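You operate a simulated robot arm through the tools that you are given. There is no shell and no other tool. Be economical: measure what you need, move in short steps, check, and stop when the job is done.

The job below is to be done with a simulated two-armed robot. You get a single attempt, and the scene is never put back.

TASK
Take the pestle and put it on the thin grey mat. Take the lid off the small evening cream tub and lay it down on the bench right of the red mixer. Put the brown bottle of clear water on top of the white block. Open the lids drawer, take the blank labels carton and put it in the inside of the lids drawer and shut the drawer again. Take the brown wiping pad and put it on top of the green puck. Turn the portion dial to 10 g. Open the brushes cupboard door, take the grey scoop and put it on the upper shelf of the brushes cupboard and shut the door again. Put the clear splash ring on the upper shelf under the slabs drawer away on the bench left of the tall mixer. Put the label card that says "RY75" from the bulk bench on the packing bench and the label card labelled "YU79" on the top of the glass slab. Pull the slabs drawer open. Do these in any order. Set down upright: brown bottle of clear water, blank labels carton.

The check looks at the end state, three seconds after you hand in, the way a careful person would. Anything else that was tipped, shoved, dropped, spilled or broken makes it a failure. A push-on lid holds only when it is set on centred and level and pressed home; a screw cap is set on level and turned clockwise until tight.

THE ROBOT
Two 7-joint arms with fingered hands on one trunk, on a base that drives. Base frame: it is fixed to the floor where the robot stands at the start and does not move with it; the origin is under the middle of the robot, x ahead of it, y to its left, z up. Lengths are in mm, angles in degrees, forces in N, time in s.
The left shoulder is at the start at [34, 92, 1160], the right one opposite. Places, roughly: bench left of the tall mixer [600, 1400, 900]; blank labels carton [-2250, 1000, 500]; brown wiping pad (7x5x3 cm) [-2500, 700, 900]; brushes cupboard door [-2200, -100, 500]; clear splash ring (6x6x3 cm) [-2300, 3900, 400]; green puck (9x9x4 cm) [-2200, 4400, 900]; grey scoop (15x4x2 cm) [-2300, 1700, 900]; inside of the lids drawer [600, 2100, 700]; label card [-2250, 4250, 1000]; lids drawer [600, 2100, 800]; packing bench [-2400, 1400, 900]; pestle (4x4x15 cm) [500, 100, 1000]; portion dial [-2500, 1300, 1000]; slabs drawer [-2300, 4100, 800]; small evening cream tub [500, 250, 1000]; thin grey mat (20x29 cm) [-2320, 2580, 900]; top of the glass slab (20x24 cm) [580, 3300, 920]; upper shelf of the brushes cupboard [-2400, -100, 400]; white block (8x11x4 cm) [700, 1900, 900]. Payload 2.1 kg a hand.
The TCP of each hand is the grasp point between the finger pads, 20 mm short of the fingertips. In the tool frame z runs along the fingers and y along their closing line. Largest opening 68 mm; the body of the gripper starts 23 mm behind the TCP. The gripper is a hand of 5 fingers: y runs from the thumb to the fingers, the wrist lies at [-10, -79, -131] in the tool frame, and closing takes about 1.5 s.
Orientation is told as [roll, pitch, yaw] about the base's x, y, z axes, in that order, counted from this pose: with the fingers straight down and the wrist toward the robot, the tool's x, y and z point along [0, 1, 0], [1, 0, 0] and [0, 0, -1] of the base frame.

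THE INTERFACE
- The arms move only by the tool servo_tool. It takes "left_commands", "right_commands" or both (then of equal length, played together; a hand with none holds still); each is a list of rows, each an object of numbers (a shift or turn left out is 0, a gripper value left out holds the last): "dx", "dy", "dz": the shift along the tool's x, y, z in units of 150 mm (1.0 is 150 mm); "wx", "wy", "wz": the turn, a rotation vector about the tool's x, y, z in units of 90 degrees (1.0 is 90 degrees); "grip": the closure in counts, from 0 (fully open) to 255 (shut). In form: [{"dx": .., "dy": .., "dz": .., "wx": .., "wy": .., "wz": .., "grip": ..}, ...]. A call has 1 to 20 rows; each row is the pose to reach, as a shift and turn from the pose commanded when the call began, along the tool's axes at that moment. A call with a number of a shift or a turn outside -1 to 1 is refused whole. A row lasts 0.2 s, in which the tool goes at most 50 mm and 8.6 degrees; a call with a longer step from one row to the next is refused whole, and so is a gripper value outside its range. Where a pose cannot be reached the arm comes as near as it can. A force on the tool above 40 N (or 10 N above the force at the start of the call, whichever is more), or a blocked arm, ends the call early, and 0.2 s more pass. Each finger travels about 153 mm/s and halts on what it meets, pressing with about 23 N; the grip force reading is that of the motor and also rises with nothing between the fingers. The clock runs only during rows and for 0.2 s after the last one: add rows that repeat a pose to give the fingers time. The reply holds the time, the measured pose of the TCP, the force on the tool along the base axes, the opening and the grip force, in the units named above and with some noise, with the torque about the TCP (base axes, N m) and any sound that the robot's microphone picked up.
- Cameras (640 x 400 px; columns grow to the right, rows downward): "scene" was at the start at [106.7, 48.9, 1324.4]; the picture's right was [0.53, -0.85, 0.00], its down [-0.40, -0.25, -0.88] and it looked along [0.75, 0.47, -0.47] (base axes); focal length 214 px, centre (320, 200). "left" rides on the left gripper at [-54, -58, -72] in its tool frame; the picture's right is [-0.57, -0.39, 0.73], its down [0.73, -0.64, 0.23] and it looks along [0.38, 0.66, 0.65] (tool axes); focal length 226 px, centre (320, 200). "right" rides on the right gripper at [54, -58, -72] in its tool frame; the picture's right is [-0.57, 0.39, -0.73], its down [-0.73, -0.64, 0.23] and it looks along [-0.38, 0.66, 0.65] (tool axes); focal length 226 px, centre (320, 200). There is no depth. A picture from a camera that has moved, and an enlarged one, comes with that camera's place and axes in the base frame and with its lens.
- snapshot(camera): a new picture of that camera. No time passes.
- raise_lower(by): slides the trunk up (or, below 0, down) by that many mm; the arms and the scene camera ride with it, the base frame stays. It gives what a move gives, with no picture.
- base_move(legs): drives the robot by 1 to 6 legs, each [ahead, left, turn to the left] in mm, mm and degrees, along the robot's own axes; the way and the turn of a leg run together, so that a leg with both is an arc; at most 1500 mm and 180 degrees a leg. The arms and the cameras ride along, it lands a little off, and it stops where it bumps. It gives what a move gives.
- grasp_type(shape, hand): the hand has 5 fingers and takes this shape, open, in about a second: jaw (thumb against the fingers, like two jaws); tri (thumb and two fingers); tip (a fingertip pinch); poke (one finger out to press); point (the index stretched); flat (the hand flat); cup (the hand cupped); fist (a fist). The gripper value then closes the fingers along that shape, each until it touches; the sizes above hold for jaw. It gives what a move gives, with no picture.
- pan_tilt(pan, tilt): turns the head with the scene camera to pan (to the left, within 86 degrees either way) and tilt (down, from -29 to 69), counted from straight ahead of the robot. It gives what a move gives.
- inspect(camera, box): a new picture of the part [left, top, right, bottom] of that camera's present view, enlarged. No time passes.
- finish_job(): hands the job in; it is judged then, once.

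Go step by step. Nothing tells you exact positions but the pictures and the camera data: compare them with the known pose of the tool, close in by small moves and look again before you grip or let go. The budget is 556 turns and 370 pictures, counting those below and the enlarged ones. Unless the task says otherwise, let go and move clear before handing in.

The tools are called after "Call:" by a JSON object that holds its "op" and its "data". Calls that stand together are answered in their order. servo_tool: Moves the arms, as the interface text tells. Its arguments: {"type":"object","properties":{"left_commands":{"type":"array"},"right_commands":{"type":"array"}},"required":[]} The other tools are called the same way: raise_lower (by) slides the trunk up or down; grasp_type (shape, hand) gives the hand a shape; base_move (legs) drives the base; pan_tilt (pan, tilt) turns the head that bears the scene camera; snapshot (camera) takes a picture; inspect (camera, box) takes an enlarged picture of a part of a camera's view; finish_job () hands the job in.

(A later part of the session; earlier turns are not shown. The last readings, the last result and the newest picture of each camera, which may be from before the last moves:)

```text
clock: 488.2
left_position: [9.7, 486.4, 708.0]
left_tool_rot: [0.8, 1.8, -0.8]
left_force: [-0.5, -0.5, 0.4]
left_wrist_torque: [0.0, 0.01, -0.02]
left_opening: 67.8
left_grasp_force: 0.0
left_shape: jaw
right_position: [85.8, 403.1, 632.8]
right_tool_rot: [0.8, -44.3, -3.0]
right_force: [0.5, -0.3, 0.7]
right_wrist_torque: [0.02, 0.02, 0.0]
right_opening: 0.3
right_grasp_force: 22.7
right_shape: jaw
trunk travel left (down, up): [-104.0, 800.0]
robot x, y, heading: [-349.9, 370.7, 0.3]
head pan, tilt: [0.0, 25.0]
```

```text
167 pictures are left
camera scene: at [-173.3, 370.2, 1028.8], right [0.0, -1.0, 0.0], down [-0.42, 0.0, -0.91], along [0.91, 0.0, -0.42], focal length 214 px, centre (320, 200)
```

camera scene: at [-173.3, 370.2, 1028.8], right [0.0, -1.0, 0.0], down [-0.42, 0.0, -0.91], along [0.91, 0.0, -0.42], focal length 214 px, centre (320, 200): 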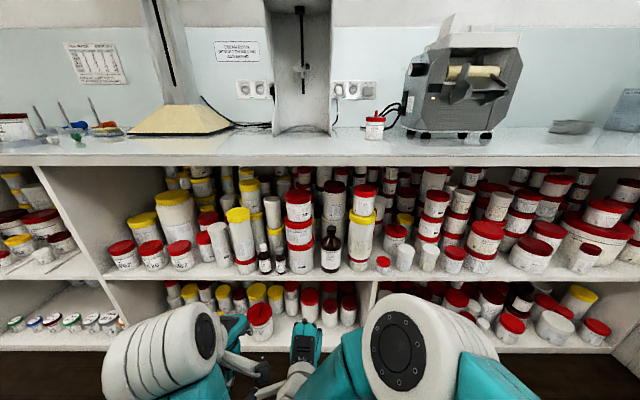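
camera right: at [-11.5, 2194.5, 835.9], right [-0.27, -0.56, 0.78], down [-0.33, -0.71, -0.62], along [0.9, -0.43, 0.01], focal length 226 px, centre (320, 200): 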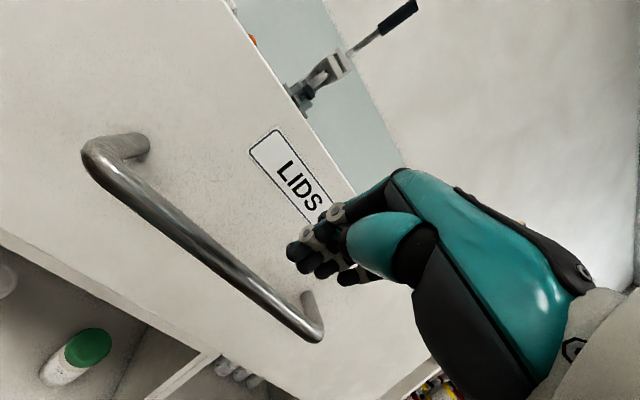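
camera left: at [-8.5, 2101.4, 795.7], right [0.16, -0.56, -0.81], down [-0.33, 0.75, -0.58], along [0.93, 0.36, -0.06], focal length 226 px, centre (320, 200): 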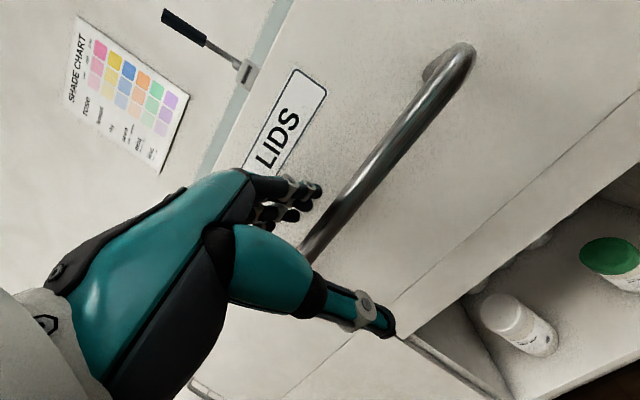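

Call:
{"op": "inspect", "data": {"camera": "scene", "box": [250, 200, 370, 290]}}

Call:
{"op": "inspect", "data": {"camera": "scene", "box": [430, 260, 610, 350]}}

```text
4.44 times, centred on (310, 245) of scene
camera zoom: at [-173.3, 370.2, 1028.8], right [0.0, -1.0, 0.0], down [-0.42, 0.0, -0.91], along [0.91, 0.0, -0.42], focal length 953 px, centre (364, 0)
```

zoom: 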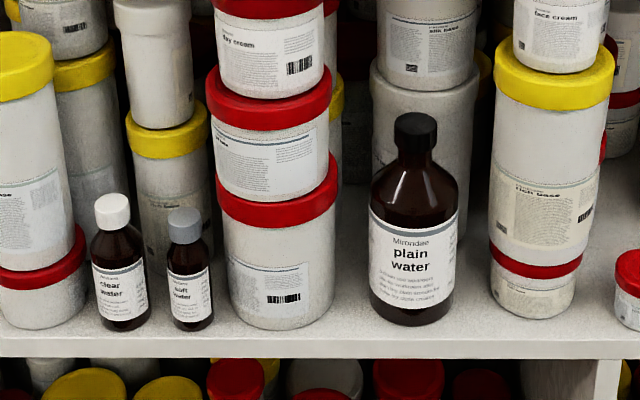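

```text
3.56 times, centred on (520, 305) of scene
camera zoom: at [-173.3, 370.2, 1028.8], right [0.0, -1.0, 0.0], down [-0.42, 0.0, -0.91], along [0.91, 0.0, -0.42], focal length 763 px, centre (-391, -173)
```

zoom: 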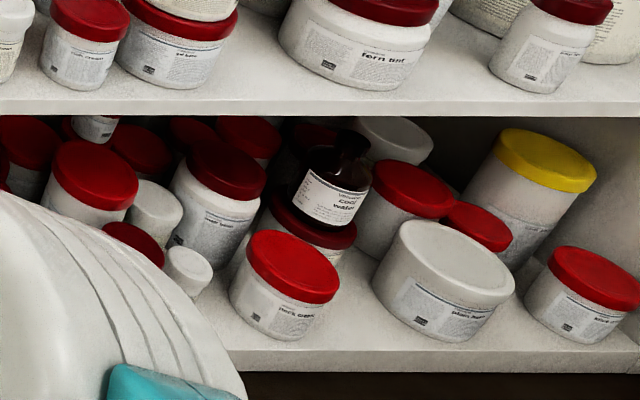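

The label reads "clear water" on the small white-capped brown bottle, near (424,567), about 47 mm wide and 130 tall. I'll grasp it by the cap from above with the left hand. First the right hand goes vertical and up out of the way.

Call:
{"op": "servo_tool", "data": {"right_commands": [{"wx": 0.09, "grip": 0}, {"wx": 0.18}, {"wx": 0.27}, {"wx": 0.36}, {"wx": 0.45}, {"wx": 0.495}, {"wx": 0.495}]}}

Call:
{"op": "servo_tool", "data": {"right_commands": [{"dz": -0.3}, {"dz": -0.6, "dy": -0.1}, {"dz": -0.85, "dy": -0.25}, {"dz": -1.0, "dy": -0.5}, {"dz": -1.0, "dy": -0.6}, {"dz": -1.0, "dy": -0.6}]}}

Call:
{"op": "servo_tool", "data": {"right_commands": [{"dz": -0.3}, {"dz": -0.6}, {"dz": -0.9}, {"dz": -1.0}, {"dz": -1.0}]}}

Call:
{"op": "base_move", "data": {"legs": [[0, 80, 0], [230, 0, 0]]}}

Call:
{"op": "snapshot", "data": {"camera": "left"}}

Call:
{"op": "snapshot", "data": {"camera": "scene"}}

```text
clock: 489.9
left_position: [9.2, 485.6, 708.7]
left_tool_rot: [0.9, 1.9, -0.8]
left_force: [0.0, -0.5, -0.5]
left_wrist_torque: [-0.02, 0.0, 0.0]
left_opening: 67.8
left_grasp_force: 0.0
left_shape: jaw
right_position: [86.5, 404.3, 633.6]
right_tool_rot: [0.7, 0.2, -2.4]
right_force: [-0.2, 0.1, -0.1]
right_wrist_torque: [0.0, -0.03, 0.01]
right_opening: 68.0
right_grasp_force: 0.1
right_shape: jaw
trunk travel left (down, up): [-104.0, 800.0]
robot x, y, heading: [-350.4, 370.7, -0.0]
head pan, tilt: [0.0, 25.0]
```

```text
clock: 491.0
left_position: [8.0, 486.4, 708.4]
left_tool_rot: [0.8, 1.8, -0.7]
left_force: [-0.7, -0.6, -0.8]
left_wrist_torque: [-0.01, -0.01, -0.01]
left_opening: 67.9
left_grasp_force: 0.0
left_shape: jaw
right_position: [4.8, 404.0, 784.8]
right_tool_rot: [0.8, -0.1, -3.1]
right_force: [-1.3, -1.8, 1.8]
right_wrist_torque: [0.25, 0.05, 0.14]
right_opening: 67.7
right_grasp_force: 0.0
right_shape: jaw
trunk travel left (down, up): [-104.0, 800.0]
robot x, y, heading: [-348.7, 368.3, -0.0]
head pan, tilt: [0.0, 25.0]
stopped in row 5 (right hand): the force on the tool passed its limit at 46 N (the readings are from after the stop); the commanded pose is now the measured one
```

```text
clock: 492.2
left_position: [10.2, 486.4, 707.4]
left_tool_rot: [0.9, 1.7, -0.6]
left_force: [-0.4, -0.2, -0.4]
left_wrist_torque: [-0.03, 0.0, 0.01]
left_opening: 68.0
left_grasp_force: 0.0
left_shape: jaw
right_position: [4.4, 401.7, 934.1]
right_tool_rot: [0.8, 0.0, -3.1]
right_force: [0.4, 1.8, -0.2]
right_wrist_torque: [0.0, 0.0, -0.04]
right_opening: 67.9
right_grasp_force: 0.1
right_shape: jaw
trunk travel left (down, up): [-104.0, 800.0]
robot x, y, heading: [-350.2, 371.8, 0.4]
head pan, tilt: [0.0, 25.0]
```

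```text
clock: 494.6
left_position: [242.9, 567.6, 708.4]
left_tool_rot: [0.9, 1.8, -0.8]
left_force: [0.9, -0.3, -0.9]
left_wrist_torque: [-0.02, 0.0, 0.02]
left_opening: 68.4
left_grasp_force: 0.0
left_shape: jaw
right_position: [236.6, 481.9, 935.0]
right_tool_rot: [0.8, 0.0, -3.1]
right_force: [-0.4, 0.1, 0.4]
right_wrist_torque: [0.02, -0.02, -0.02]
right_opening: 67.8
right_grasp_force: 0.2
right_shape: jaw
trunk travel left (down, up): [-104.0, 800.0]
robot x, y, heading: [-116.0, 449.2, 0.3]
head pan, tilt: [0.0, 25.0]
```

```text
164 pictures are left
camera left: at [183.3, 512.4, 780.9], right [-0.42, -0.55, -0.72], down [-0.64, 0.74, -0.2], along [0.65, 0.38, -0.66], focal length 226 px, centre (320, 200)
```

left: 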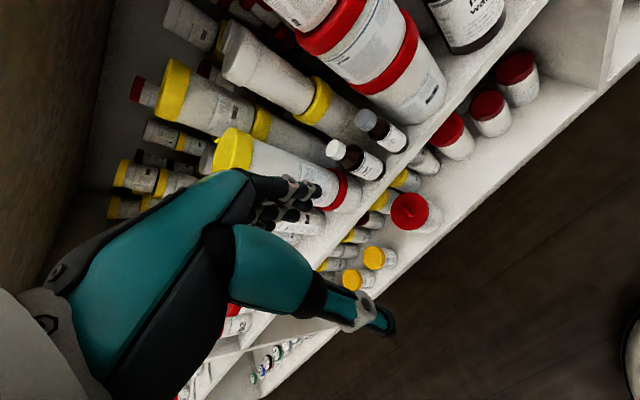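

```text
163 pictures are left
camera scene: at [59.3, 450.6, 1028.8], right [0.0, -1.0, 0.0], down [-0.42, 0.0, -0.91], along [0.91, 0.0, -0.42], focal length 214 px, centre (320, 200)
```

scene: 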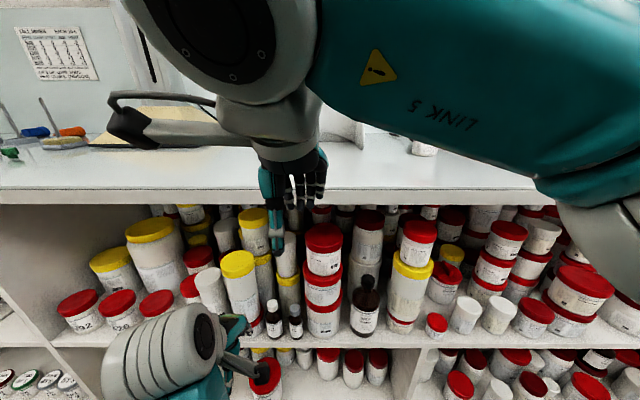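

Triangulated: the bottle's cap is near (470,580), top z≈555. Lowering the hand to pass under the bench top and moving closer.

Call:
{"op": "servo_tool", "data": {"left_commands": [{"dz": 0.25, "wx": 0.02}, {"dz": 0.5, "wx": 0.02}, {"dz": 0.5, "wx": 0.02}]}}

Call:
{"op": "base_move", "data": {"legs": [[140, 12, 0]]}}

Call:
{"op": "snapshot", "data": {"camera": "left"}}

Call:
{"op": "snapshot", "data": {"camera": "scene"}}

```text
clock: 495.4
left_position: [243.5, 572.1, 638.4]
left_tool_rot: [1.7, 2.4, -0.4]
left_force: [-0.2, -1.1, 0.0]
left_wrist_torque: [0.0, -0.05, -0.04]
left_opening: 67.8
left_grasp_force: 0.0
left_shape: jaw
right_position: [237.2, 481.8, 934.9]
right_tool_rot: [0.9, -0.1, -3.1]
right_force: [0.3, 0.1, 0.1]
right_wrist_torque: [0.03, 0.0, 0.0]
right_opening: 67.7
right_grasp_force: 0.1
right_shape: jaw
trunk travel left (down, up): [-104.0, 800.0]
robot x, y, heading: [-113.9, 451.3, -0.1]
head pan, tilt: [0.0, 25.0]
```

```text
clock: 496.8
left_position: [381.6, 585.7, 634.9]
left_tool_rot: [2.1, 3.1, -0.3]
left_force: [0.2, -0.4, 0.7]
left_wrist_torque: [0.0, 0.02, 0.01]
left_opening: 67.8
left_grasp_force: 0.0
left_shape: jaw
right_position: [376.2, 494.3, 933.9]
right_tool_rot: [0.8, -0.1, -3.1]
right_force: [-0.5, 0.0, -0.5]
right_wrist_torque: [0.0, 0.0, -0.01]
right_opening: 67.7
right_grasp_force: 0.0
right_shape: jaw
trunk travel left (down, up): [-104.0, 800.0]
robot x, y, heading: [22.0, 463.0, 0.6]
head pan, tilt: [0.0, 25.0]
```

```text
162 pictures are left
camera left: at [324.6, 529.1, 708.2], right [-0.43, -0.54, -0.73], down [-0.64, 0.75, -0.17], along [0.63, 0.4, -0.67], focal length 226 px, centre (320, 200)
```

left: 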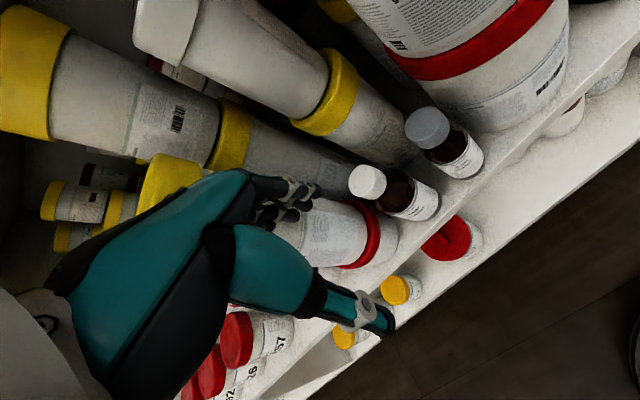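

```text
161 pictures are left
camera scene: at [199.4, 463.2, 1028.8], right [0.0, -1.0, 0.0], down [-0.42, 0.0, -0.91], along [0.91, 0.0, -0.42], focal length 214 px, centre (320, 200)
```

scene: 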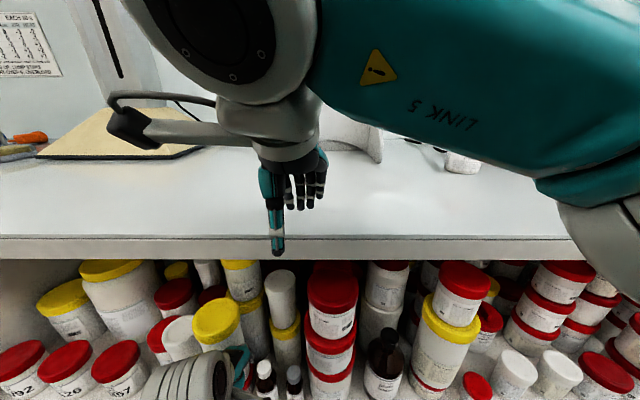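

Refined with a longer baseline: cap at about (440,571), mid-height z≈562. Levelling the hand, moving over the bottle and checking.

Call:
{"op": "servo_tool", "data": {"left_commands": [{"dx": -0.05, "wx": -0.034, "wy": -0.023}, {"dx": -0.1, "dy": 0.15, "wx": -0.034, "wy": -0.023}, {"dx": -0.1, "dy": 0.3, "wx": -0.034, "wy": -0.023}, {"dx": -0.1, "dy": 0.38, "wx": -0.034, "wy": -0.023}, {"dx": -0.1, "dy": 0.38, "wx": -0.034, "wy": -0.023}]}}

Call:
{"op": "snapshot", "data": {"camera": "left"}}

```text
clock: 497.9
left_position: [438.1, 569.0, 631.9]
left_tool_rot: [0.0, 0.0, -0.5]
left_force: [-3.1, -5.2, -1.2]
left_wrist_torque: [0.14, -0.11, 0.05]
left_opening: 67.9
left_grasp_force: 0.1
left_shape: jaw
right_position: [376.7, 493.2, 935.1]
right_tool_rot: [0.8, -0.1, -3.1]
right_force: [-0.4, -0.4, 0.3]
right_wrist_torque: [0.0, 0.03, -0.01]
right_opening: 67.8
right_grasp_force: 0.1
right_shape: jaw
trunk travel left (down, up): [-104.0, 800.0]
robot x, y, heading: [22.4, 457.6, 0.1]
head pan, tilt: [0.0, 25.0]
```

```text
160 pictures are left
camera left: at [377.5, 515.5, 703.6], right [-0.39, -0.56, -0.73], down [-0.63, 0.74, -0.23], along [0.67, 0.37, -0.65], focal length 226 px, centre (320, 200)
```

left: 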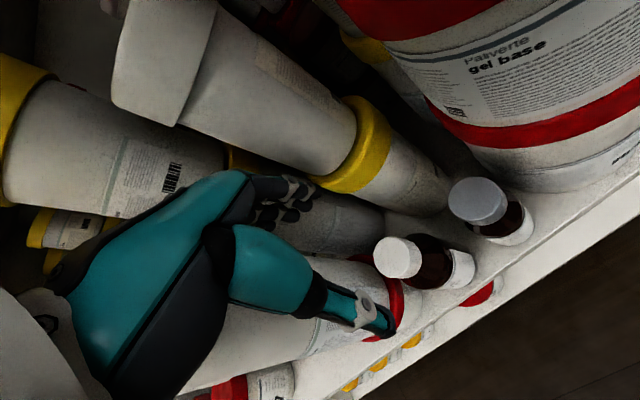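

The hand brushes the tall jar on its left; shifting 6 mm right and back, centring over the cap at (432,567).

Call:
{"op": "servo_tool", "data": {"left_commands": [{"dx": -0.045, "dy": -0.035}, {"dx": -0.045, "dy": -0.035}]}}

Call:
{"op": "inspect", "data": {"camera": "left", "box": [220, 120, 540, 340]}}

```text
clock: 498.6
left_position: [432.8, 562.7, 631.7]
left_tool_rot: [0.1, -0.1, -0.4]
left_force: [0.2, -1.2, 0.0]
left_wrist_torque: [-0.03, 0.01, -0.03]
left_opening: 68.0
left_grasp_force: 0.2
left_shape: jaw
right_position: [376.4, 494.7, 936.2]
right_tool_rot: [0.7, -0.2, -3.2]
right_force: [-0.5, 0.2, -1.1]
right_wrist_torque: [0.0, -0.01, 0.01]
right_opening: 67.6
right_grasp_force: 0.0
right_shape: jaw
trunk travel left (down, up): [-104.0, 800.0]
robot x, y, heading: [22.8, 463.8, 0.4]
head pan, tilt: [0.0, 25.0]
```

```text
1.82 times, centred on (380, 230) of left
camera zoom: at [372.3, 509.6, 703.6], right [-0.39, -0.56, -0.73], down [-0.63, 0.74, -0.23], along [0.67, 0.37, -0.64], focal length 411 px, centre (211, 146)
```

zoom: 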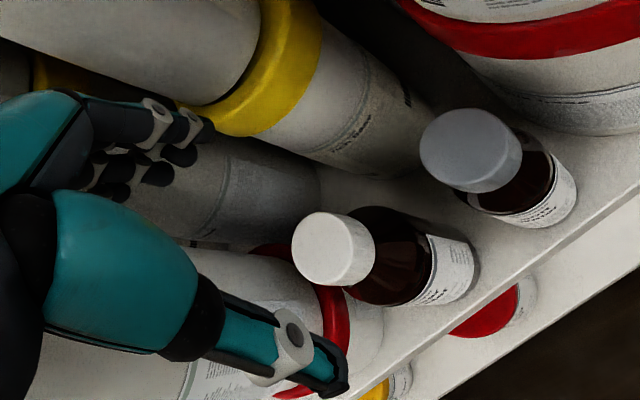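

Contact is gone and the cap is centred. Partially closing the fingers and lowering around the cap.

Call:
{"op": "servo_tool", "data": {"left_commands": [{"grip": 70}, {"grip": 70, "dx": 0.015, "dz": 0.15}, {"grip": 70, "dx": 0.015, "dz": 0.28}, {"grip": 70, "dx": 0.015, "dz": 0.36}, {"grip": 70, "dx": 0.015, "dz": 0.36}]}}

Call:
{"op": "snapshot", "data": {"camera": "left"}}

```text
clock: 499.8
left_position: [432.5, 566.2, 577.2]
left_tool_rot: [0.1, -0.2, -0.6]
left_force: [0.2, 0.2, -0.2]
left_wrist_torque: [-0.01, 0.01, -0.01]
left_opening: 49.2
left_grasp_force: 0.1
left_shape: jaw
right_position: [377.6, 494.5, 935.5]
right_tool_rot: [0.8, -0.1, -3.1]
right_force: [0.5, 0.3, -0.4]
right_wrist_torque: [0.02, 0.02, -0.02]
right_opening: 68.0
right_grasp_force: 0.1
right_shape: jaw
trunk travel left (down, up): [-104.0, 800.0]
robot x, y, heading: [23.3, 460.2, 0.1]
head pan, tilt: [0.0, 25.0]
```

```text
158 pictures are left
camera left: at [372.1, 512.0, 649.2], right [-0.39, -0.56, -0.73], down [-0.63, 0.74, -0.23], along [0.67, 0.37, -0.64], focal length 226 px, centre (320, 200)
```

left: 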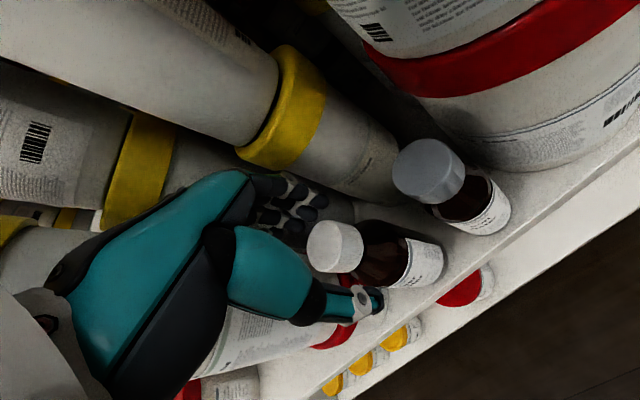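

The cap is between thumb and fingers. Slightly lower, then grip and lift a little.

Call:
{"op": "servo_tool", "data": {"left_commands": [{"dz": 0.05}, {"dz": 0.09}, {"dz": 0.09, "grip": 130}, {"dz": 0.09, "grip": 200}, {"dz": 0.09, "grip": 255}, {"dz": 0.09, "grip": 255}, {"dz": 0.09, "grip": 255}, {"dz": 0.09, "grip": 255}, {"dz": 0.09, "grip": 255}]}}

Call:
{"op": "snapshot", "data": {"camera": "left"}}

```text
clock: 501.8
left_position: [434.0, 565.1, 562.5]
left_tool_rot: [0.1, -0.1, -0.5]
left_force: [0.7, -0.1, 0.7]
left_wrist_torque: [-0.02, -0.03, -0.02]
left_opening: 16.4
left_grasp_force: 23.2
left_shape: jaw
right_position: [377.7, 493.6, 935.6]
right_tool_rot: [0.7, 0.0, -3.1]
right_force: [0.4, 0.0, 0.3]
right_wrist_torque: [-0.02, 0.02, 0.02]
right_opening: 67.8
right_grasp_force: 0.2
right_shape: jaw
trunk travel left (down, up): [-104.0, 800.0]
robot x, y, heading: [22.2, 461.8, 0.1]
head pan, tilt: [0.0, 25.0]
```

```text
157 pictures are left
camera left: at [372.7, 511.9, 635.9], right [-0.39, -0.56, -0.73], down [-0.63, 0.74, -0.23], along [0.67, 0.37, -0.64], focal length 226 px, centre (320, 200)
```

left: 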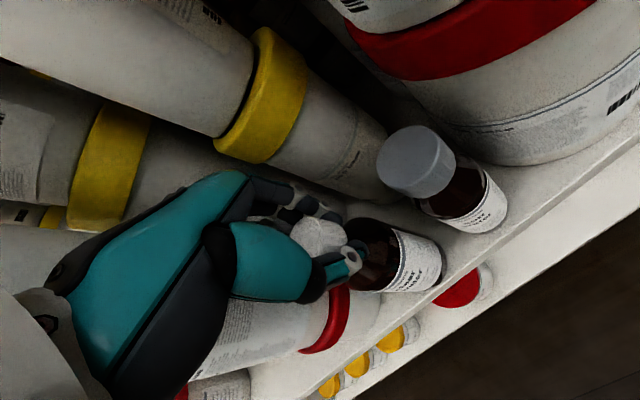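

Cap gripped. Lifting 45 mm and then backing straight out.

Call:
{"op": "servo_tool", "data": {"left_commands": [{"dz": -0.1}, {"dz": -0.2}, {"dz": -0.3}, {"dz": -0.3}]}}

Call:
{"op": "snapshot", "data": {"camera": "left"}}

```text
clock: 502.8
left_position: [433.4, 566.3, 608.4]
left_tool_rot: [0.0, -0.2, -0.5]
left_force: [0.6, 0.1, -1.6]
left_wrist_torque: [-0.01, -0.02, 0.04]
left_opening: 16.2
left_grasp_force: 23.2
left_shape: jaw
right_position: [377.5, 495.0, 934.2]
right_tool_rot: [0.8, -0.1, -3.1]
right_force: [-0.4, 0.4, -0.6]
right_wrist_torque: [0.01, 0.02, 0.0]
right_opening: 67.8
right_grasp_force: 0.1
right_shape: jaw
trunk travel left (down, up): [-104.0, 800.0]
robot x, y, heading: [23.8, 461.8, 0.3]
head pan, tilt: [0.0, 25.0]
```

```text
156 pictures are left
camera left: at [372.4, 511.7, 681.2], right [-0.39, -0.56, -0.73], down [-0.63, 0.74, -0.23], along [0.67, 0.37, -0.64], focal length 226 px, centre (320, 200)
```

left: 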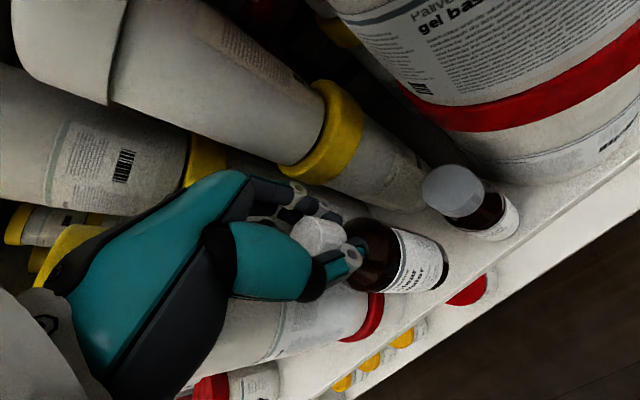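

The bottle came up cleanly. Backing out, restoring trunk height, and driving to the white block.

Call:
{"op": "base_move", "data": {"legs": [[-330, 0, 0]]}}

Call:
{"op": "raise_lower", "data": {"by": 296}}

Call:
{"op": "base_move", "data": {"legs": [[0, 1320, 0]]}}

Call:
{"op": "pan_tilt", "data": {"pan": 0, "tilt": 40}}

Call:
{"op": "snapshot", "data": {"camera": "scene"}}

```text
clock: 504.9
left_position: [106.9, 564.7, 608.8]
left_tool_rot: [0.0, -0.1, -0.4]
left_force: [1.1, 0.0, -1.3]
left_wrist_torque: [-0.02, -0.02, -0.04]
left_opening: 16.4
left_grasp_force: 23.1
left_shape: jaw
right_position: [50.9, 493.2, 934.9]
right_tool_rot: [0.9, -0.2, -2.9]
right_force: [0.8, 0.0, -0.1]
right_wrist_torque: [0.0, -0.02, 0.0]
right_opening: 67.8
right_grasp_force: 0.1
right_shape: jaw
trunk travel left (down, up): [-104.0, 800.0]
robot x, y, heading: [-305.5, 461.7, 0.1]
head pan, tilt: [0.0, 25.0]
```

```text
clock: 507.9
left_position: [106.3, 564.7, 904.4]
left_tool_rot: [0.0, -0.1, -0.4]
left_force: [0.1, 0.8, -1.8]
left_wrist_torque: [-0.01, 0.01, -0.03]
left_opening: 16.2
left_grasp_force: 23.0
left_shape: jaw
right_position: [50.4, 493.1, 1230.8]
right_tool_rot: [0.8, 0.1, -3.1]
right_force: [-1.2, 0.2, -0.2]
right_wrist_torque: [-0.01, -0.03, 0.0]
right_opening: 67.8
right_grasp_force: 0.0
right_shape: jaw
trunk travel left (down, up): [-400.0, 504.0]
robot x, y, heading: [-303.7, 455.6, 0.1]
head pan, tilt: [0.0, 25.0]
```

```text
clock: 514.5
left_position: [95.4, 1888.6, 904.4]
left_tool_rot: [0.1, -0.1, 0.0]
left_force: [-0.3, -0.3, -3.1]
left_wrist_torque: [-0.02, -0.01, 0.01]
left_opening: 16.1
left_grasp_force: 22.9
left_shape: jaw
right_position: [39.0, 1816.7, 1229.4]
right_tool_rot: [0.8, -0.1, -2.5]
right_force: [-0.2, 0.5, 0.9]
right_wrist_torque: [0.01, 0.02, 0.03]
right_opening: 67.6
right_grasp_force: 0.0
right_shape: jaw
trunk travel left (down, up): [-400.0, 504.0]
robot x, y, heading: [-315.3, 1782.0, 0.5]
head pan, tilt: [0.0, 25.0]
```

```text
clock: 515.3
left_position: [95.4, 1889.2, 906.2]
left_tool_rot: [0.0, -0.1, 0.0]
left_force: [-0.7, -0.5, -0.6]
left_wrist_torque: [-0.02, -0.03, 0.01]
left_opening: 15.8
left_grasp_force: 23.3
left_shape: jaw
right_position: [40.1, 1816.6, 1230.8]
right_tool_rot: [0.9, -0.1, -2.5]
right_force: [-0.3, -0.2, 0.2]
right_wrist_torque: [0.0, 0.01, 0.01]
right_opening: 68.0
right_grasp_force: 0.1
right_shape: jaw
trunk travel left (down, up): [-400.0, 504.0]
robot x, y, heading: [-314.2, 1780.2, 0.7]
head pan, tilt: [0.0, 40.0]
```

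```text
155 pictures are left
camera scene: at [-199.3, 1783.5, 1305.6], right [0.01, -1.0, 0.0], down [-0.64, -0.01, -0.77], along [0.77, 0.01, -0.64], focal length 214 px, centre (320, 200)
```

scene: 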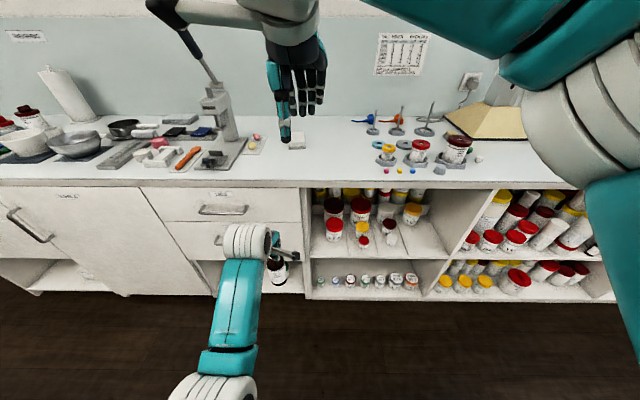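

Raising the bottle above bench level and driving in toward the white block.

Call:
{"op": "servo_tool", "data": {"left_commands": [{"dz": -0.3}, {"dz": -0.6}, {"dz": -0.9}, {"dz": -1.0}, {"dz": -1.0}]}}

Call:
{"op": "servo_tool", "data": {"left_commands": [{"dz": -0.2}, {"dz": -0.35}, {"dz": -0.35}]}}

Call:
{"op": "base_move", "data": {"legs": [[440, 0, -0.6]]}}

Call:
{"op": "snapshot", "data": {"camera": "scene"}}

Call:
{"op": "snapshot", "data": {"camera": "left"}}

```text
clock: 516.5
left_position: [92.9, 1889.7, 1055.5]
left_tool_rot: [0.1, -0.1, 0.0]
left_force: [0.3, -0.4, -2.3]
left_wrist_torque: [-0.01, -0.02, -0.02]
left_opening: 15.4
left_grasp_force: 22.9
left_shape: jaw
right_position: [40.1, 1817.9, 1230.5]
right_tool_rot: [0.8, -0.2, -2.6]
right_force: [0.1, 0.2, 0.8]
right_wrist_torque: [-0.03, 0.03, -0.02]
right_opening: 67.6
right_grasp_force: 0.0
right_shape: jaw
trunk travel left (down, up): [-400.0, 504.0]
robot x, y, heading: [-315.7, 1783.3, 0.5]
head pan, tilt: [0.0, 40.0]
```

```text
clock: 517.3
left_position: [94.8, 1888.8, 1108.1]
left_tool_rot: [0.1, -0.1, -0.1]
left_force: [0.1, -0.4, -1.8]
left_wrist_torque: [0.01, -0.01, -0.03]
left_opening: 15.4
left_grasp_force: 23.0
left_shape: jaw
right_position: [38.9, 1815.9, 1231.4]
right_tool_rot: [0.8, 0.0, -2.5]
right_force: [0.3, 0.3, -0.1]
right_wrist_torque: [0.01, 0.01, 0.01]
right_opening: 68.1
right_grasp_force: 0.1
right_shape: jaw
trunk travel left (down, up): [-400.0, 504.0]
robot x, y, heading: [-311.9, 1781.6, 0.4]
head pan, tilt: [0.0, 40.0]
```

```text
clock: 519.9
left_position: [534.7, 1883.7, 1107.0]
left_tool_rot: [0.1, 0.0, -0.8]
left_force: [-0.6, 0.3, -1.4]
left_wrist_torque: [-0.01, -0.01, -0.01]
left_opening: 15.1
left_grasp_force: 22.8
left_shape: jaw
right_position: [478.6, 1813.5, 1230.6]
right_tool_rot: [0.8, -0.1, -3.4]
right_force: [-0.1, 0.6, 1.2]
right_wrist_torque: [-0.04, -0.01, 0.0]
right_opening: 67.8
right_grasp_force: 0.1
right_shape: jaw
trunk travel left (down, up): [-400.0, 504.0]
robot x, y, heading: [124.5, 1782.6, -0.4]
head pan, tilt: [0.0, 40.0]
```

```text
154 pictures are left
camera scene: at [238.4, 1783.8, 1305.5], right [0.0, -1.0, 0.0], down [-0.64, 0.0, -0.77], along [0.77, 0.0, -0.64], focal length 214 px, centre (320, 200)
```

scene: 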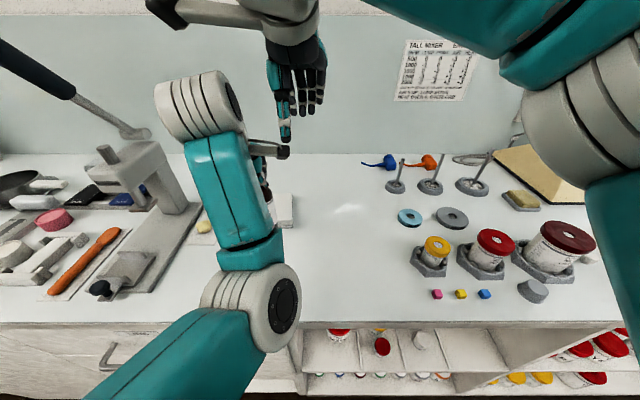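

```text
153 pictures are left
camera left: at [472.9, 1830.8, 1179.3], right [-0.39, -0.56, -0.73], down [-0.63, 0.74, -0.23], along [0.67, 0.37, -0.65], focal length 226 px, centre (320, 200)
```

left: 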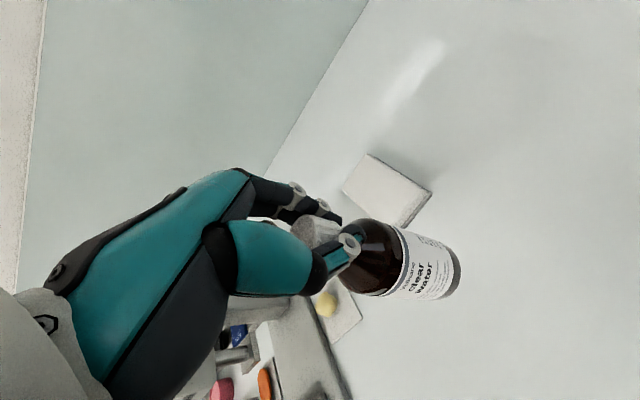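

The block's top is centred near (640,1881). Moving the base 40 mm and the arm 65 mm forward.

Call:
{"op": "base_move", "data": {"legs": [[40, 0, 0.4]]}}

Call:
{"op": "servo_tool", "data": {"left_commands": [{"dy": 0.2}, {"dy": 0.4}, {"dy": 0.44, "dx": -0.01}, {"dy": 0.44, "dx": -0.01}]}}

Call:
{"op": "snapshot", "data": {"camera": "left"}}

Call:
{"op": "snapshot", "data": {"camera": "right"}}

```text
clock: 520.8
left_position: [573.6, 1887.5, 1107.2]
left_tool_rot: [0.1, -0.2, -0.3]
left_force: [0.1, 0.4, -2.0]
left_wrist_torque: [-0.01, -0.02, -0.04]
left_opening: 15.1
left_grasp_force: 23.0
left_shape: jaw
right_position: [519.0, 1816.0, 1230.2]
right_tool_rot: [0.8, -0.1, -3.1]
right_force: [-0.5, -0.6, -0.1]
right_wrist_torque: [-0.01, 0.0, 0.02]
right_opening: 67.6
right_grasp_force: 0.1
right_shape: jaw
trunk travel left (down, up): [-400.0, 504.0]
robot x, y, heading: [162.3, 1784.3, 0.2]
head pan, tilt: [0.0, 40.0]
```

```text
clock: 521.8
left_position: [640.6, 1884.9, 1107.5]
left_tool_rot: [0.1, -0.1, -0.4]
left_force: [-0.1, 0.1, -2.1]
left_wrist_torque: [0.03, 0.02, 0.03]
left_opening: 14.9
left_grasp_force: 23.0
left_shape: jaw
right_position: [517.9, 1816.5, 1231.2]
right_tool_rot: [0.8, -0.1, -3.0]
right_force: [0.3, 0.2, -0.3]
right_wrist_torque: [-0.02, 0.01, 0.01]
right_opening: 67.8
right_grasp_force: 0.0
right_shape: jaw
trunk travel left (down, up): [-400.0, 504.0]
robot x, y, heading: [166.9, 1784.2, 0.3]
head pan, tilt: [0.0, 40.0]
```

```text
152 pictures are left
camera left: at [578.7, 1830.7, 1179.3], right [-0.39, -0.56, -0.73], down [-0.63, 0.74, -0.23], along [0.67, 0.37, -0.65], focal length 226 px, centre (320, 200)
```

left: 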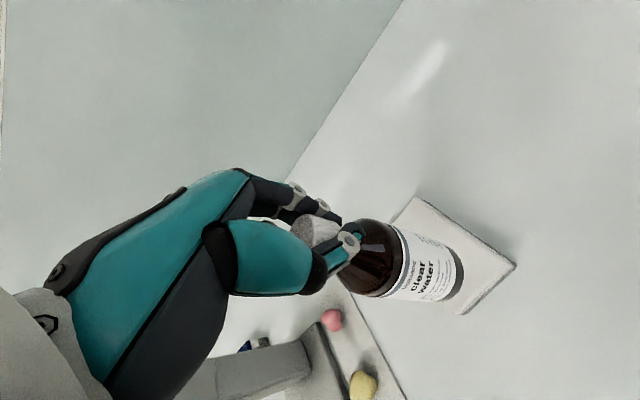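

```text
151 pictures are left
camera right: at [462.8, 1872.0, 1303.7], right [0.35, -0.6, 0.72], down [-0.68, -0.69, -0.24], along [0.64, -0.4, -0.65], focal length 226 px, centre (320, 200)
```

right: 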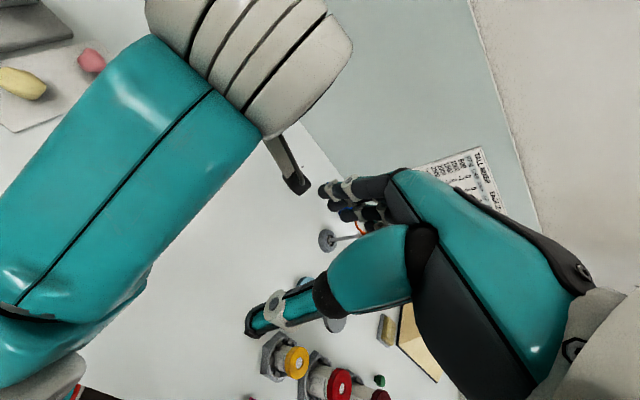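

Nudging 10 mm forward and lowering onto the block.

Call:
{"op": "servo_tool", "data": {"left_commands": [{"dy": 0.07}, {"dy": 0.07, "dz": 0.12}, {"dy": 0.07, "dz": 0.22}, {"dy": 0.07, "dz": 0.26}, {"dy": 0.07, "dz": 0.26}]}}

Call:
{"op": "snapshot", "data": {"camera": "left"}}

```text
clock: 523.0
left_position: [650.1, 1885.1, 1069.6]
left_tool_rot: [0.1, -0.1, -0.4]
left_force: [-0.5, 0.3, -1.9]
left_wrist_torque: [-0.03, -0.01, 0.03]
left_opening: 14.7
left_grasp_force: 22.7
left_shape: jaw
right_position: [517.5, 1817.0, 1230.9]
right_tool_rot: [0.9, -0.1, -3.0]
right_force: [0.3, -0.3, 0.4]
right_wrist_torque: [-0.01, -0.02, -0.02]
right_opening: 67.5
right_grasp_force: 0.1
right_shape: jaw
trunk travel left (down, up): [-400.0, 504.0]
robot x, y, heading: [163.8, 1781.6, 0.0]
head pan, tilt: [0.0, 40.0]
```

```text
150 pictures are left
camera left: at [589.1, 1830.9, 1140.3], right [-0.39, -0.56, -0.73], down [-0.63, 0.74, -0.23], along [0.67, 0.37, -0.64], focal length 226 px, centre (320, 200)
```

left: 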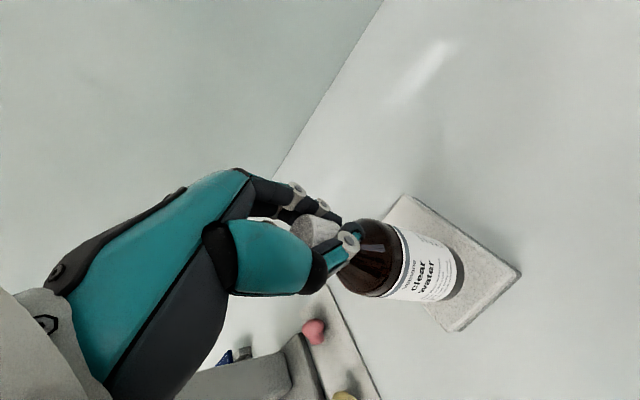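

Well centred over the block. Lowering to contact.

Call:
{"op": "servo_tool", "data": {"left_commands": [{"dz": 0.03}, {"dz": 0.06}, {"dz": 0.09}, {"dz": 0.12}, {"dz": 0.14}, {"dz": 0.16}]}}

```text
clock: 524.4
left_position: [649.4, 1885.4, 1043.8]
left_tool_rot: [0.0, -0.2, -0.5]
left_force: [0.5, 0.8, -1.7]
left_wrist_torque: [0.0, 0.0, 0.0]
left_opening: 15.0
left_grasp_force: 23.5
left_shape: jaw
right_position: [518.4, 1816.6, 1230.1]
right_tool_rot: [0.8, -0.2, -2.9]
right_force: [0.7, -0.2, 0.1]
right_wrist_torque: [0.02, 0.02, -0.02]
right_opening: 68.0
right_grasp_force: 0.2
right_shape: jaw
trunk travel left (down, up): [-400.0, 504.0]
robot x, y, heading: [162.5, 1780.1, 0.3]
head pan, tilt: [0.0, 40.0]
```

Call:
{"op": "servo_tool", "data": {"left_commands": [{"dz": 0.03}, {"dz": 0.06}, {"dz": 0.08}, {"dz": 0.1}, {"dz": 0.1}]}}

Call:
{"op": "snapshot", "data": {"camera": "left"}}

```text
clock: 525.5
left_position: [651.1, 1884.8, 1034.0]
left_tool_rot: [0.0, -1.3, -0.4]
left_force: [3.3, 0.1, 23.1]
left_wrist_torque: [0.13, -0.46, -0.04]
left_opening: 15.1
left_grasp_force: 23.2
left_shape: jaw
right_position: [516.6, 1816.1, 1229.6]
right_tool_rot: [0.7, -0.1, -3.1]
right_force: [0.3, 0.0, 0.5]
right_wrist_torque: [0.0, -0.01, 0.01]
right_opening: 68.1
right_grasp_force: 0.0
right_shape: jaw
trunk travel left (down, up): [-400.0, 504.0]
robot x, y, heading: [163.5, 1786.6, -0.1]
head pan, tilt: [0.0, 40.0]
stopped in row 5 (left hand): the force on the tool passed its limit at 41 N (the readings are from after the stop); the commanded pose is now the measured one
```

```text
149 pictures are left
camera left: at [589.0, 1830.8, 1106.2], right [-0.38, -0.56, -0.74], down [-0.63, 0.74, -0.24], along [0.68, 0.37, -0.63], focal length 226 px, centre (320, 200)
```

left: 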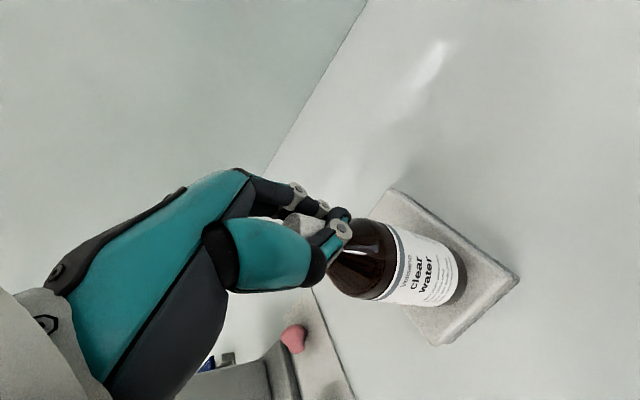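

In contact. Easing the pressure and releasing slowly.

Call:
{"op": "servo_tool", "data": {"left_commands": [{"dz": -0.012, "wx": 0.014}, {"dz": -0.012, "wx": 0.014, "grip": 225}, {"dz": -0.012, "wx": 0.014, "grip": 205}, {"dz": -0.012, "wx": 0.014, "grip": 190}, {"dz": -0.012, "wx": 0.014, "grip": 170}, {"dz": -0.012, "wx": 0.014, "grip": 140}, {"dz": -0.012, "wx": 0.014, "grip": 100}, {"dz": -0.012, "wx": 0.014, "grip": 60}, {"dz": -0.012, "wx": 0.014, "grip": 60}]}}

Call:
{"op": "snapshot", "data": {"camera": "left"}}

```text
clock: 527.5
left_position: [651.4, 1884.6, 1033.9]
left_tool_rot: [-0.1, 0.6, -0.5]
left_force: [0.9, 0.3, -0.1]
left_wrist_torque: [0.03, 0.01, -0.02]
left_opening: 51.4
left_grasp_force: 0.0
left_shape: jaw
right_position: [518.0, 1815.7, 1230.9]
right_tool_rot: [0.9, -0.1, -3.2]
right_force: [-0.7, 1.2, -0.7]
right_wrist_torque: [0.01, 0.03, 0.01]
right_opening: 67.7
right_grasp_force: 0.0
right_shape: jaw
trunk travel left (down, up): [-400.0, 504.0]
robot x, y, heading: [164.4, 1780.8, 0.3]
head pan, tilt: [0.0, 40.0]
```

```text
148 pictures are left
camera left: at [590.9, 1830.9, 1107.3], right [-0.4, -0.56, -0.72], down [-0.64, 0.74, -0.22], along [0.66, 0.37, -0.65], focal length 226 px, centre (320, 200)
```

left: 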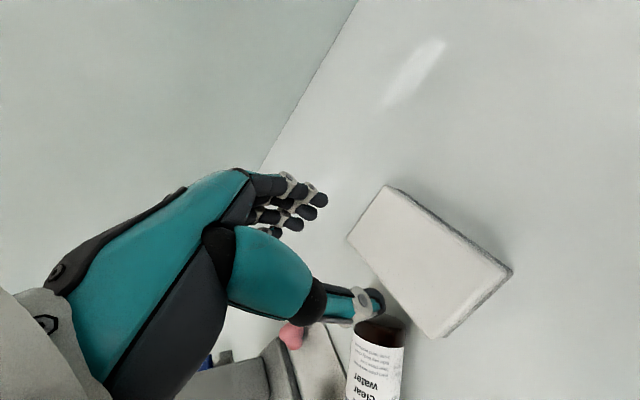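

The bottle slipped off beside the block. Raising the hand to see how it lies.

Call:
{"op": "servo_tool", "data": {"left_commands": [{"dz": -0.2, "grip": 0}, {"dz": -0.5}, {"dz": -0.8}, {"dz": -0.8}]}}

Call:
{"op": "snapshot", "data": {"camera": "left"}}

Call:
{"op": "snapshot", "data": {"camera": "scene"}}

```text
clock: 528.5
left_position: [652.6, 1884.2, 1154.7]
left_tool_rot: [-0.1, 0.6, -0.4]
left_force: [-0.8, -0.2, -0.4]
left_wrist_torque: [0.01, 0.04, 0.01]
left_opening: 68.0
left_grasp_force: 0.1
left_shape: jaw
right_position: [517.0, 1817.0, 1230.9]
right_tool_rot: [0.9, -0.1, -3.2]
right_force: [-0.1, -0.2, 0.1]
right_wrist_torque: [0.0, -0.01, 0.01]
right_opening: 67.9
right_grasp_force: 0.1
right_shape: jaw
trunk travel left (down, up): [-400.0, 504.0]
robot x, y, heading: [163.3, 1780.9, 0.2]
head pan, tilt: [0.0, 40.0]
```

```text
147 pictures are left
camera left: at [592.2, 1830.6, 1227.3], right [-0.4, -0.56, -0.72], down [-0.64, 0.74, -0.22], along [0.66, 0.37, -0.65], focal length 226 px, centre (320, 200)
```

left: 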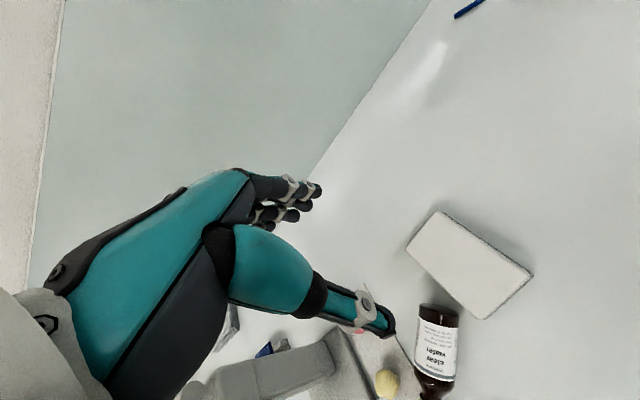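

```text
146 pictures are left
camera scene: at [278.3, 1784.5, 1305.5], right [0.0, -1.0, 0.0], down [-0.64, 0.0, -0.77], along [0.77, 0.0, -0.64], focal length 214 px, centre (320, 200)
```

scene: 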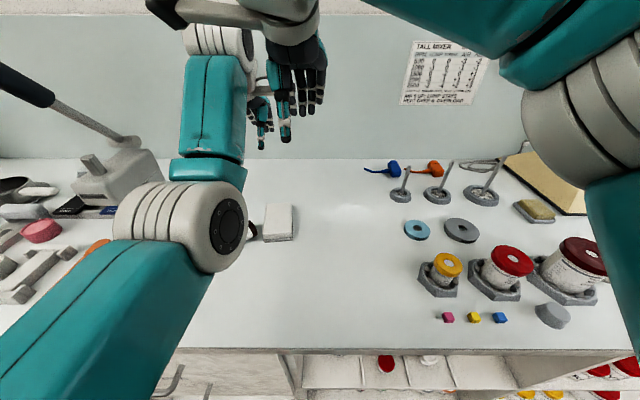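

The bottle lies on its side left of the block, cap pointing toward me-left; the cap is on. Plan: grip its body from above with the right hand, lift, swing it upright by turning the hand, and set it on the block from the side. First retract the left hand and prepare the right.

Call:
{"op": "base_move", "data": {"legs": [[-230, 0, 0]]}}

Call:
{"op": "servo_tool", "data": {"left_commands": [{"dy": -0.25}, {"dy": -0.5}, {"dy": -0.75}, {"dy": -1.0}, {"dy": -1.0, "dz": -0.3}, {"dy": -1.0, "dz": -0.5}, {"dy": -1.0, "dz": -0.5}], "right_commands": [{"wz": -0.08, "dz": 0.1}, {"wz": -0.16, "dz": 0.3}, {"wz": -0.24, "dz": 0.5}, {"wz": -0.32, "dz": 0.7}, {"wz": -0.4, "dz": 0.8}, {"wz": -0.48, "dz": 0.9}, {"wz": -0.53, "dz": 0.9}]}}

Call:
{"op": "base_move", "data": {"legs": [[0, 265, 0], [180, 0, 0]]}}

Call:
{"op": "snapshot", "data": {"camera": "scene"}}

Call:
{"op": "snapshot", "data": {"camera": "right"}}

```text
clock: 530.2
left_position: [420.7, 1883.0, 1154.5]
left_tool_rot: [0.0, 0.6, -0.5]
left_force: [-0.9, 0.4, -0.3]
left_wrist_torque: [-0.02, -0.02, 0.0]
left_opening: 67.7
left_grasp_force: 0.1
left_shape: jaw
right_position: [287.6, 1815.2, 1231.6]
right_tool_rot: [0.8, -0.1, -3.1]
right_force: [0.8, -0.4, 0.5]
right_wrist_torque: [0.01, -0.01, -0.04]
right_opening: 67.9
right_grasp_force: 0.1
right_shape: jaw
trunk travel left (down, up): [-400.0, 504.0]
robot x, y, heading: [-64.0, 1781.7, 0.3]
head pan, tilt: [0.0, 40.0]
```

```text
clock: 530.7
left_position: [381.9, 1887.4, 1152.3]
left_tool_rot: [0.2, 0.6, 0.8]
left_force: [42.0, 8.5, 3.8]
left_wrist_torque: [-0.92, 3.72, 1.99]
left_opening: 68.3
left_grasp_force: 0.1
left_shape: jaw
left hand out of reach, approached as far as the arm can: row 2
right_position: [282.4, 1816.5, 1212.4]
right_tool_rot: [0.6, 0.0, 6.0]
right_force: [-42.4, -8.8, -4.6]
right_wrist_torque: [0.17, -0.83, 0.13]
right_opening: 49.4
right_grasp_force: 0.1
right_shape: jaw
trunk travel left (down, up): [-400.0, 504.0]
robot x, y, heading: [-65.3, 1780.4, 0.2]
head pan, tilt: [0.0, 40.0]
stopped in row 2 (left hand): the force on the tool passed its limit at 90 N (the readings are from after the stop); the commanded pose is now the measured one
```

```text
clock: 532.1
left_position: [381.4, 2025.6, 1153.1]
left_tool_rot: [0.3, 0.5, 0.9]
left_force: [30.2, 8.9, 6.8]
left_wrist_torque: [-1.09, 2.91, 1.27]
left_opening: 68.0
left_grasp_force: 0.1
left_shape: jaw
right_position: [281.0, 1955.4, 1212.0]
right_tool_rot: [0.7, 0.2, 6.2]
right_force: [-31.3, -8.5, -6.8]
right_wrist_torque: [0.12, -0.51, 0.06]
right_opening: 67.2
right_grasp_force: 0.1
right_shape: jaw
trunk travel left (down, up): [-400.0, 504.0]
robot x, y, heading: [-66.8, 1923.7, 0.4]
head pan, tilt: [0.0, 40.0]
stopped in leg 1: the force on the tool passed its limit at 56 N (the readings are from after the stop); the commanded pose is now the measured one
```

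```text
145 pictures are left
camera scene: at [47.6, 1922.2, 1305.5], right [0.0, -1.0, 0.0], down [-0.64, 0.0, -0.77], along [0.77, 0.0, -0.64], focal length 214 px, centre (320, 200)
```

scene: 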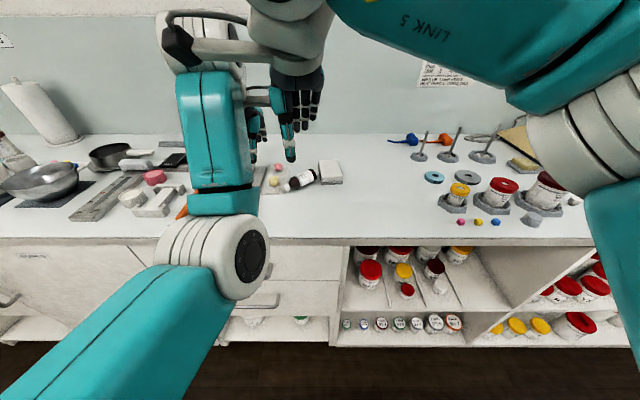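

```text
144 pictures are left
camera right: at [218.8, 2002.2, 1284.9], right [0.45, -0.53, 0.72], down [-0.56, -0.79, -0.24], along [0.7, -0.3, -0.65], focal length 226 px, centre (320, 200)
```

right: 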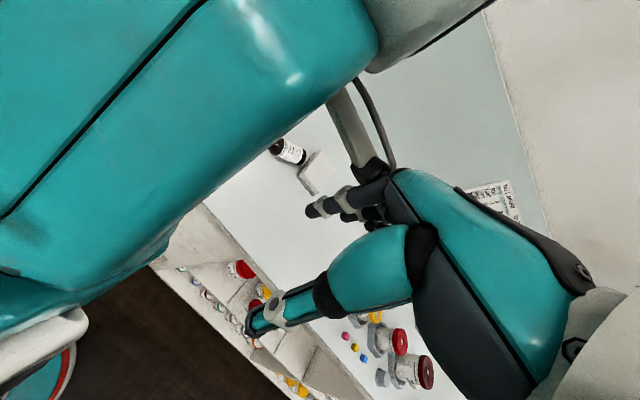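

The two hands are pressing on each other. Separating them: the right hand moves right.

Call:
{"op": "servo_tool", "data": {"right_commands": [{"dx": -0.1, "dy": -0.05}, {"dx": -0.3, "dy": -0.1}, {"dx": -0.55, "dy": -0.1}, {"dx": -0.8, "dy": -0.1}, {"dx": -0.8, "dy": -0.1}]}}

Call:
{"op": "servo_tool", "data": {"left_commands": [{"dz": -0.2, "dx": 0.1}, {"dz": -0.4, "dx": 0.2}, {"dz": -0.6, "dx": 0.3}, {"dz": -0.6, "dx": 0.3}]}}

Call:
{"op": "servo_tool", "data": {"right_commands": [{"wz": -0.08, "dz": 0.2}, {"wz": -0.16, "dz": 0.4}, {"wz": -0.24, "dz": 0.6}, {"wz": -0.32, "dz": 0.8}, {"wz": -0.4, "dz": 0.8}, {"wz": -0.43, "dz": 0.8}]}}

```text
clock: 533.3
left_position: [380.4, 2026.6, 1152.7]
left_tool_rot: [0.3, 0.5, 0.6]
left_force: [-0.6, 0.6, -0.8]
left_wrist_torque: [0.02, 0.0, 0.0]
left_opening: 67.9
left_grasp_force: 0.1
left_shape: jaw
right_position: [278.7, 1835.2, 1211.1]
right_tool_rot: [0.7, 0.1, 5.8]
right_force: [-0.2, 0.0, -0.4]
right_wrist_torque: [-0.01, 0.0, 0.03]
right_opening: 67.6
right_grasp_force: 0.1
right_shape: jaw
trunk travel left (down, up): [-400.0, 504.0]
robot x, y, heading: [-64.3, 1923.9, 0.1]
head pan, tilt: [0.0, 40.0]
```

```text
clock: 534.3
left_position: [380.0, 2071.8, 1242.1]
left_tool_rot: [0.2, 0.5, 0.6]
left_force: [-0.1, 0.5, 0.3]
left_wrist_torque: [0.0, -0.01, -0.02]
left_opening: 67.8
left_grasp_force: 0.1
left_shape: jaw
right_position: [279.0, 1835.6, 1212.0]
right_tool_rot: [0.8, 0.0, 5.9]
right_force: [0.5, -0.1, 0.1]
right_wrist_torque: [0.01, 0.01, -0.02]
right_opening: 67.7
right_grasp_force: 0.1
right_shape: jaw
trunk travel left (down, up): [-400.0, 504.0]
robot x, y, heading: [-66.9, 1922.1, 0.0]
head pan, tilt: [0.0, 40.0]
```

```text
clock: 535.7
left_position: [380.8, 2071.3, 1242.4]
left_tool_rot: [0.3, 0.4, 0.6]
left_force: [-0.7, -0.6, -0.1]
left_wrist_torque: [0.0, -0.01, -0.05]
left_opening: 68.2
left_grasp_force: 0.0
left_shape: jaw
right_position: [280.4, 1836.6, 1091.6]
right_tool_rot: [0.6, -0.5, 44.7]
right_force: [0.2, 0.1, -0.3]
right_wrist_torque: [0.0, 0.0, 0.01]
right_opening: 67.7
right_grasp_force: 0.0
right_shape: jaw
trunk travel left (down, up): [-400.0, 504.0]
robot x, y, heading: [-67.4, 1923.1, 0.1]
head pan, tilt: [0.0, 40.0]
```

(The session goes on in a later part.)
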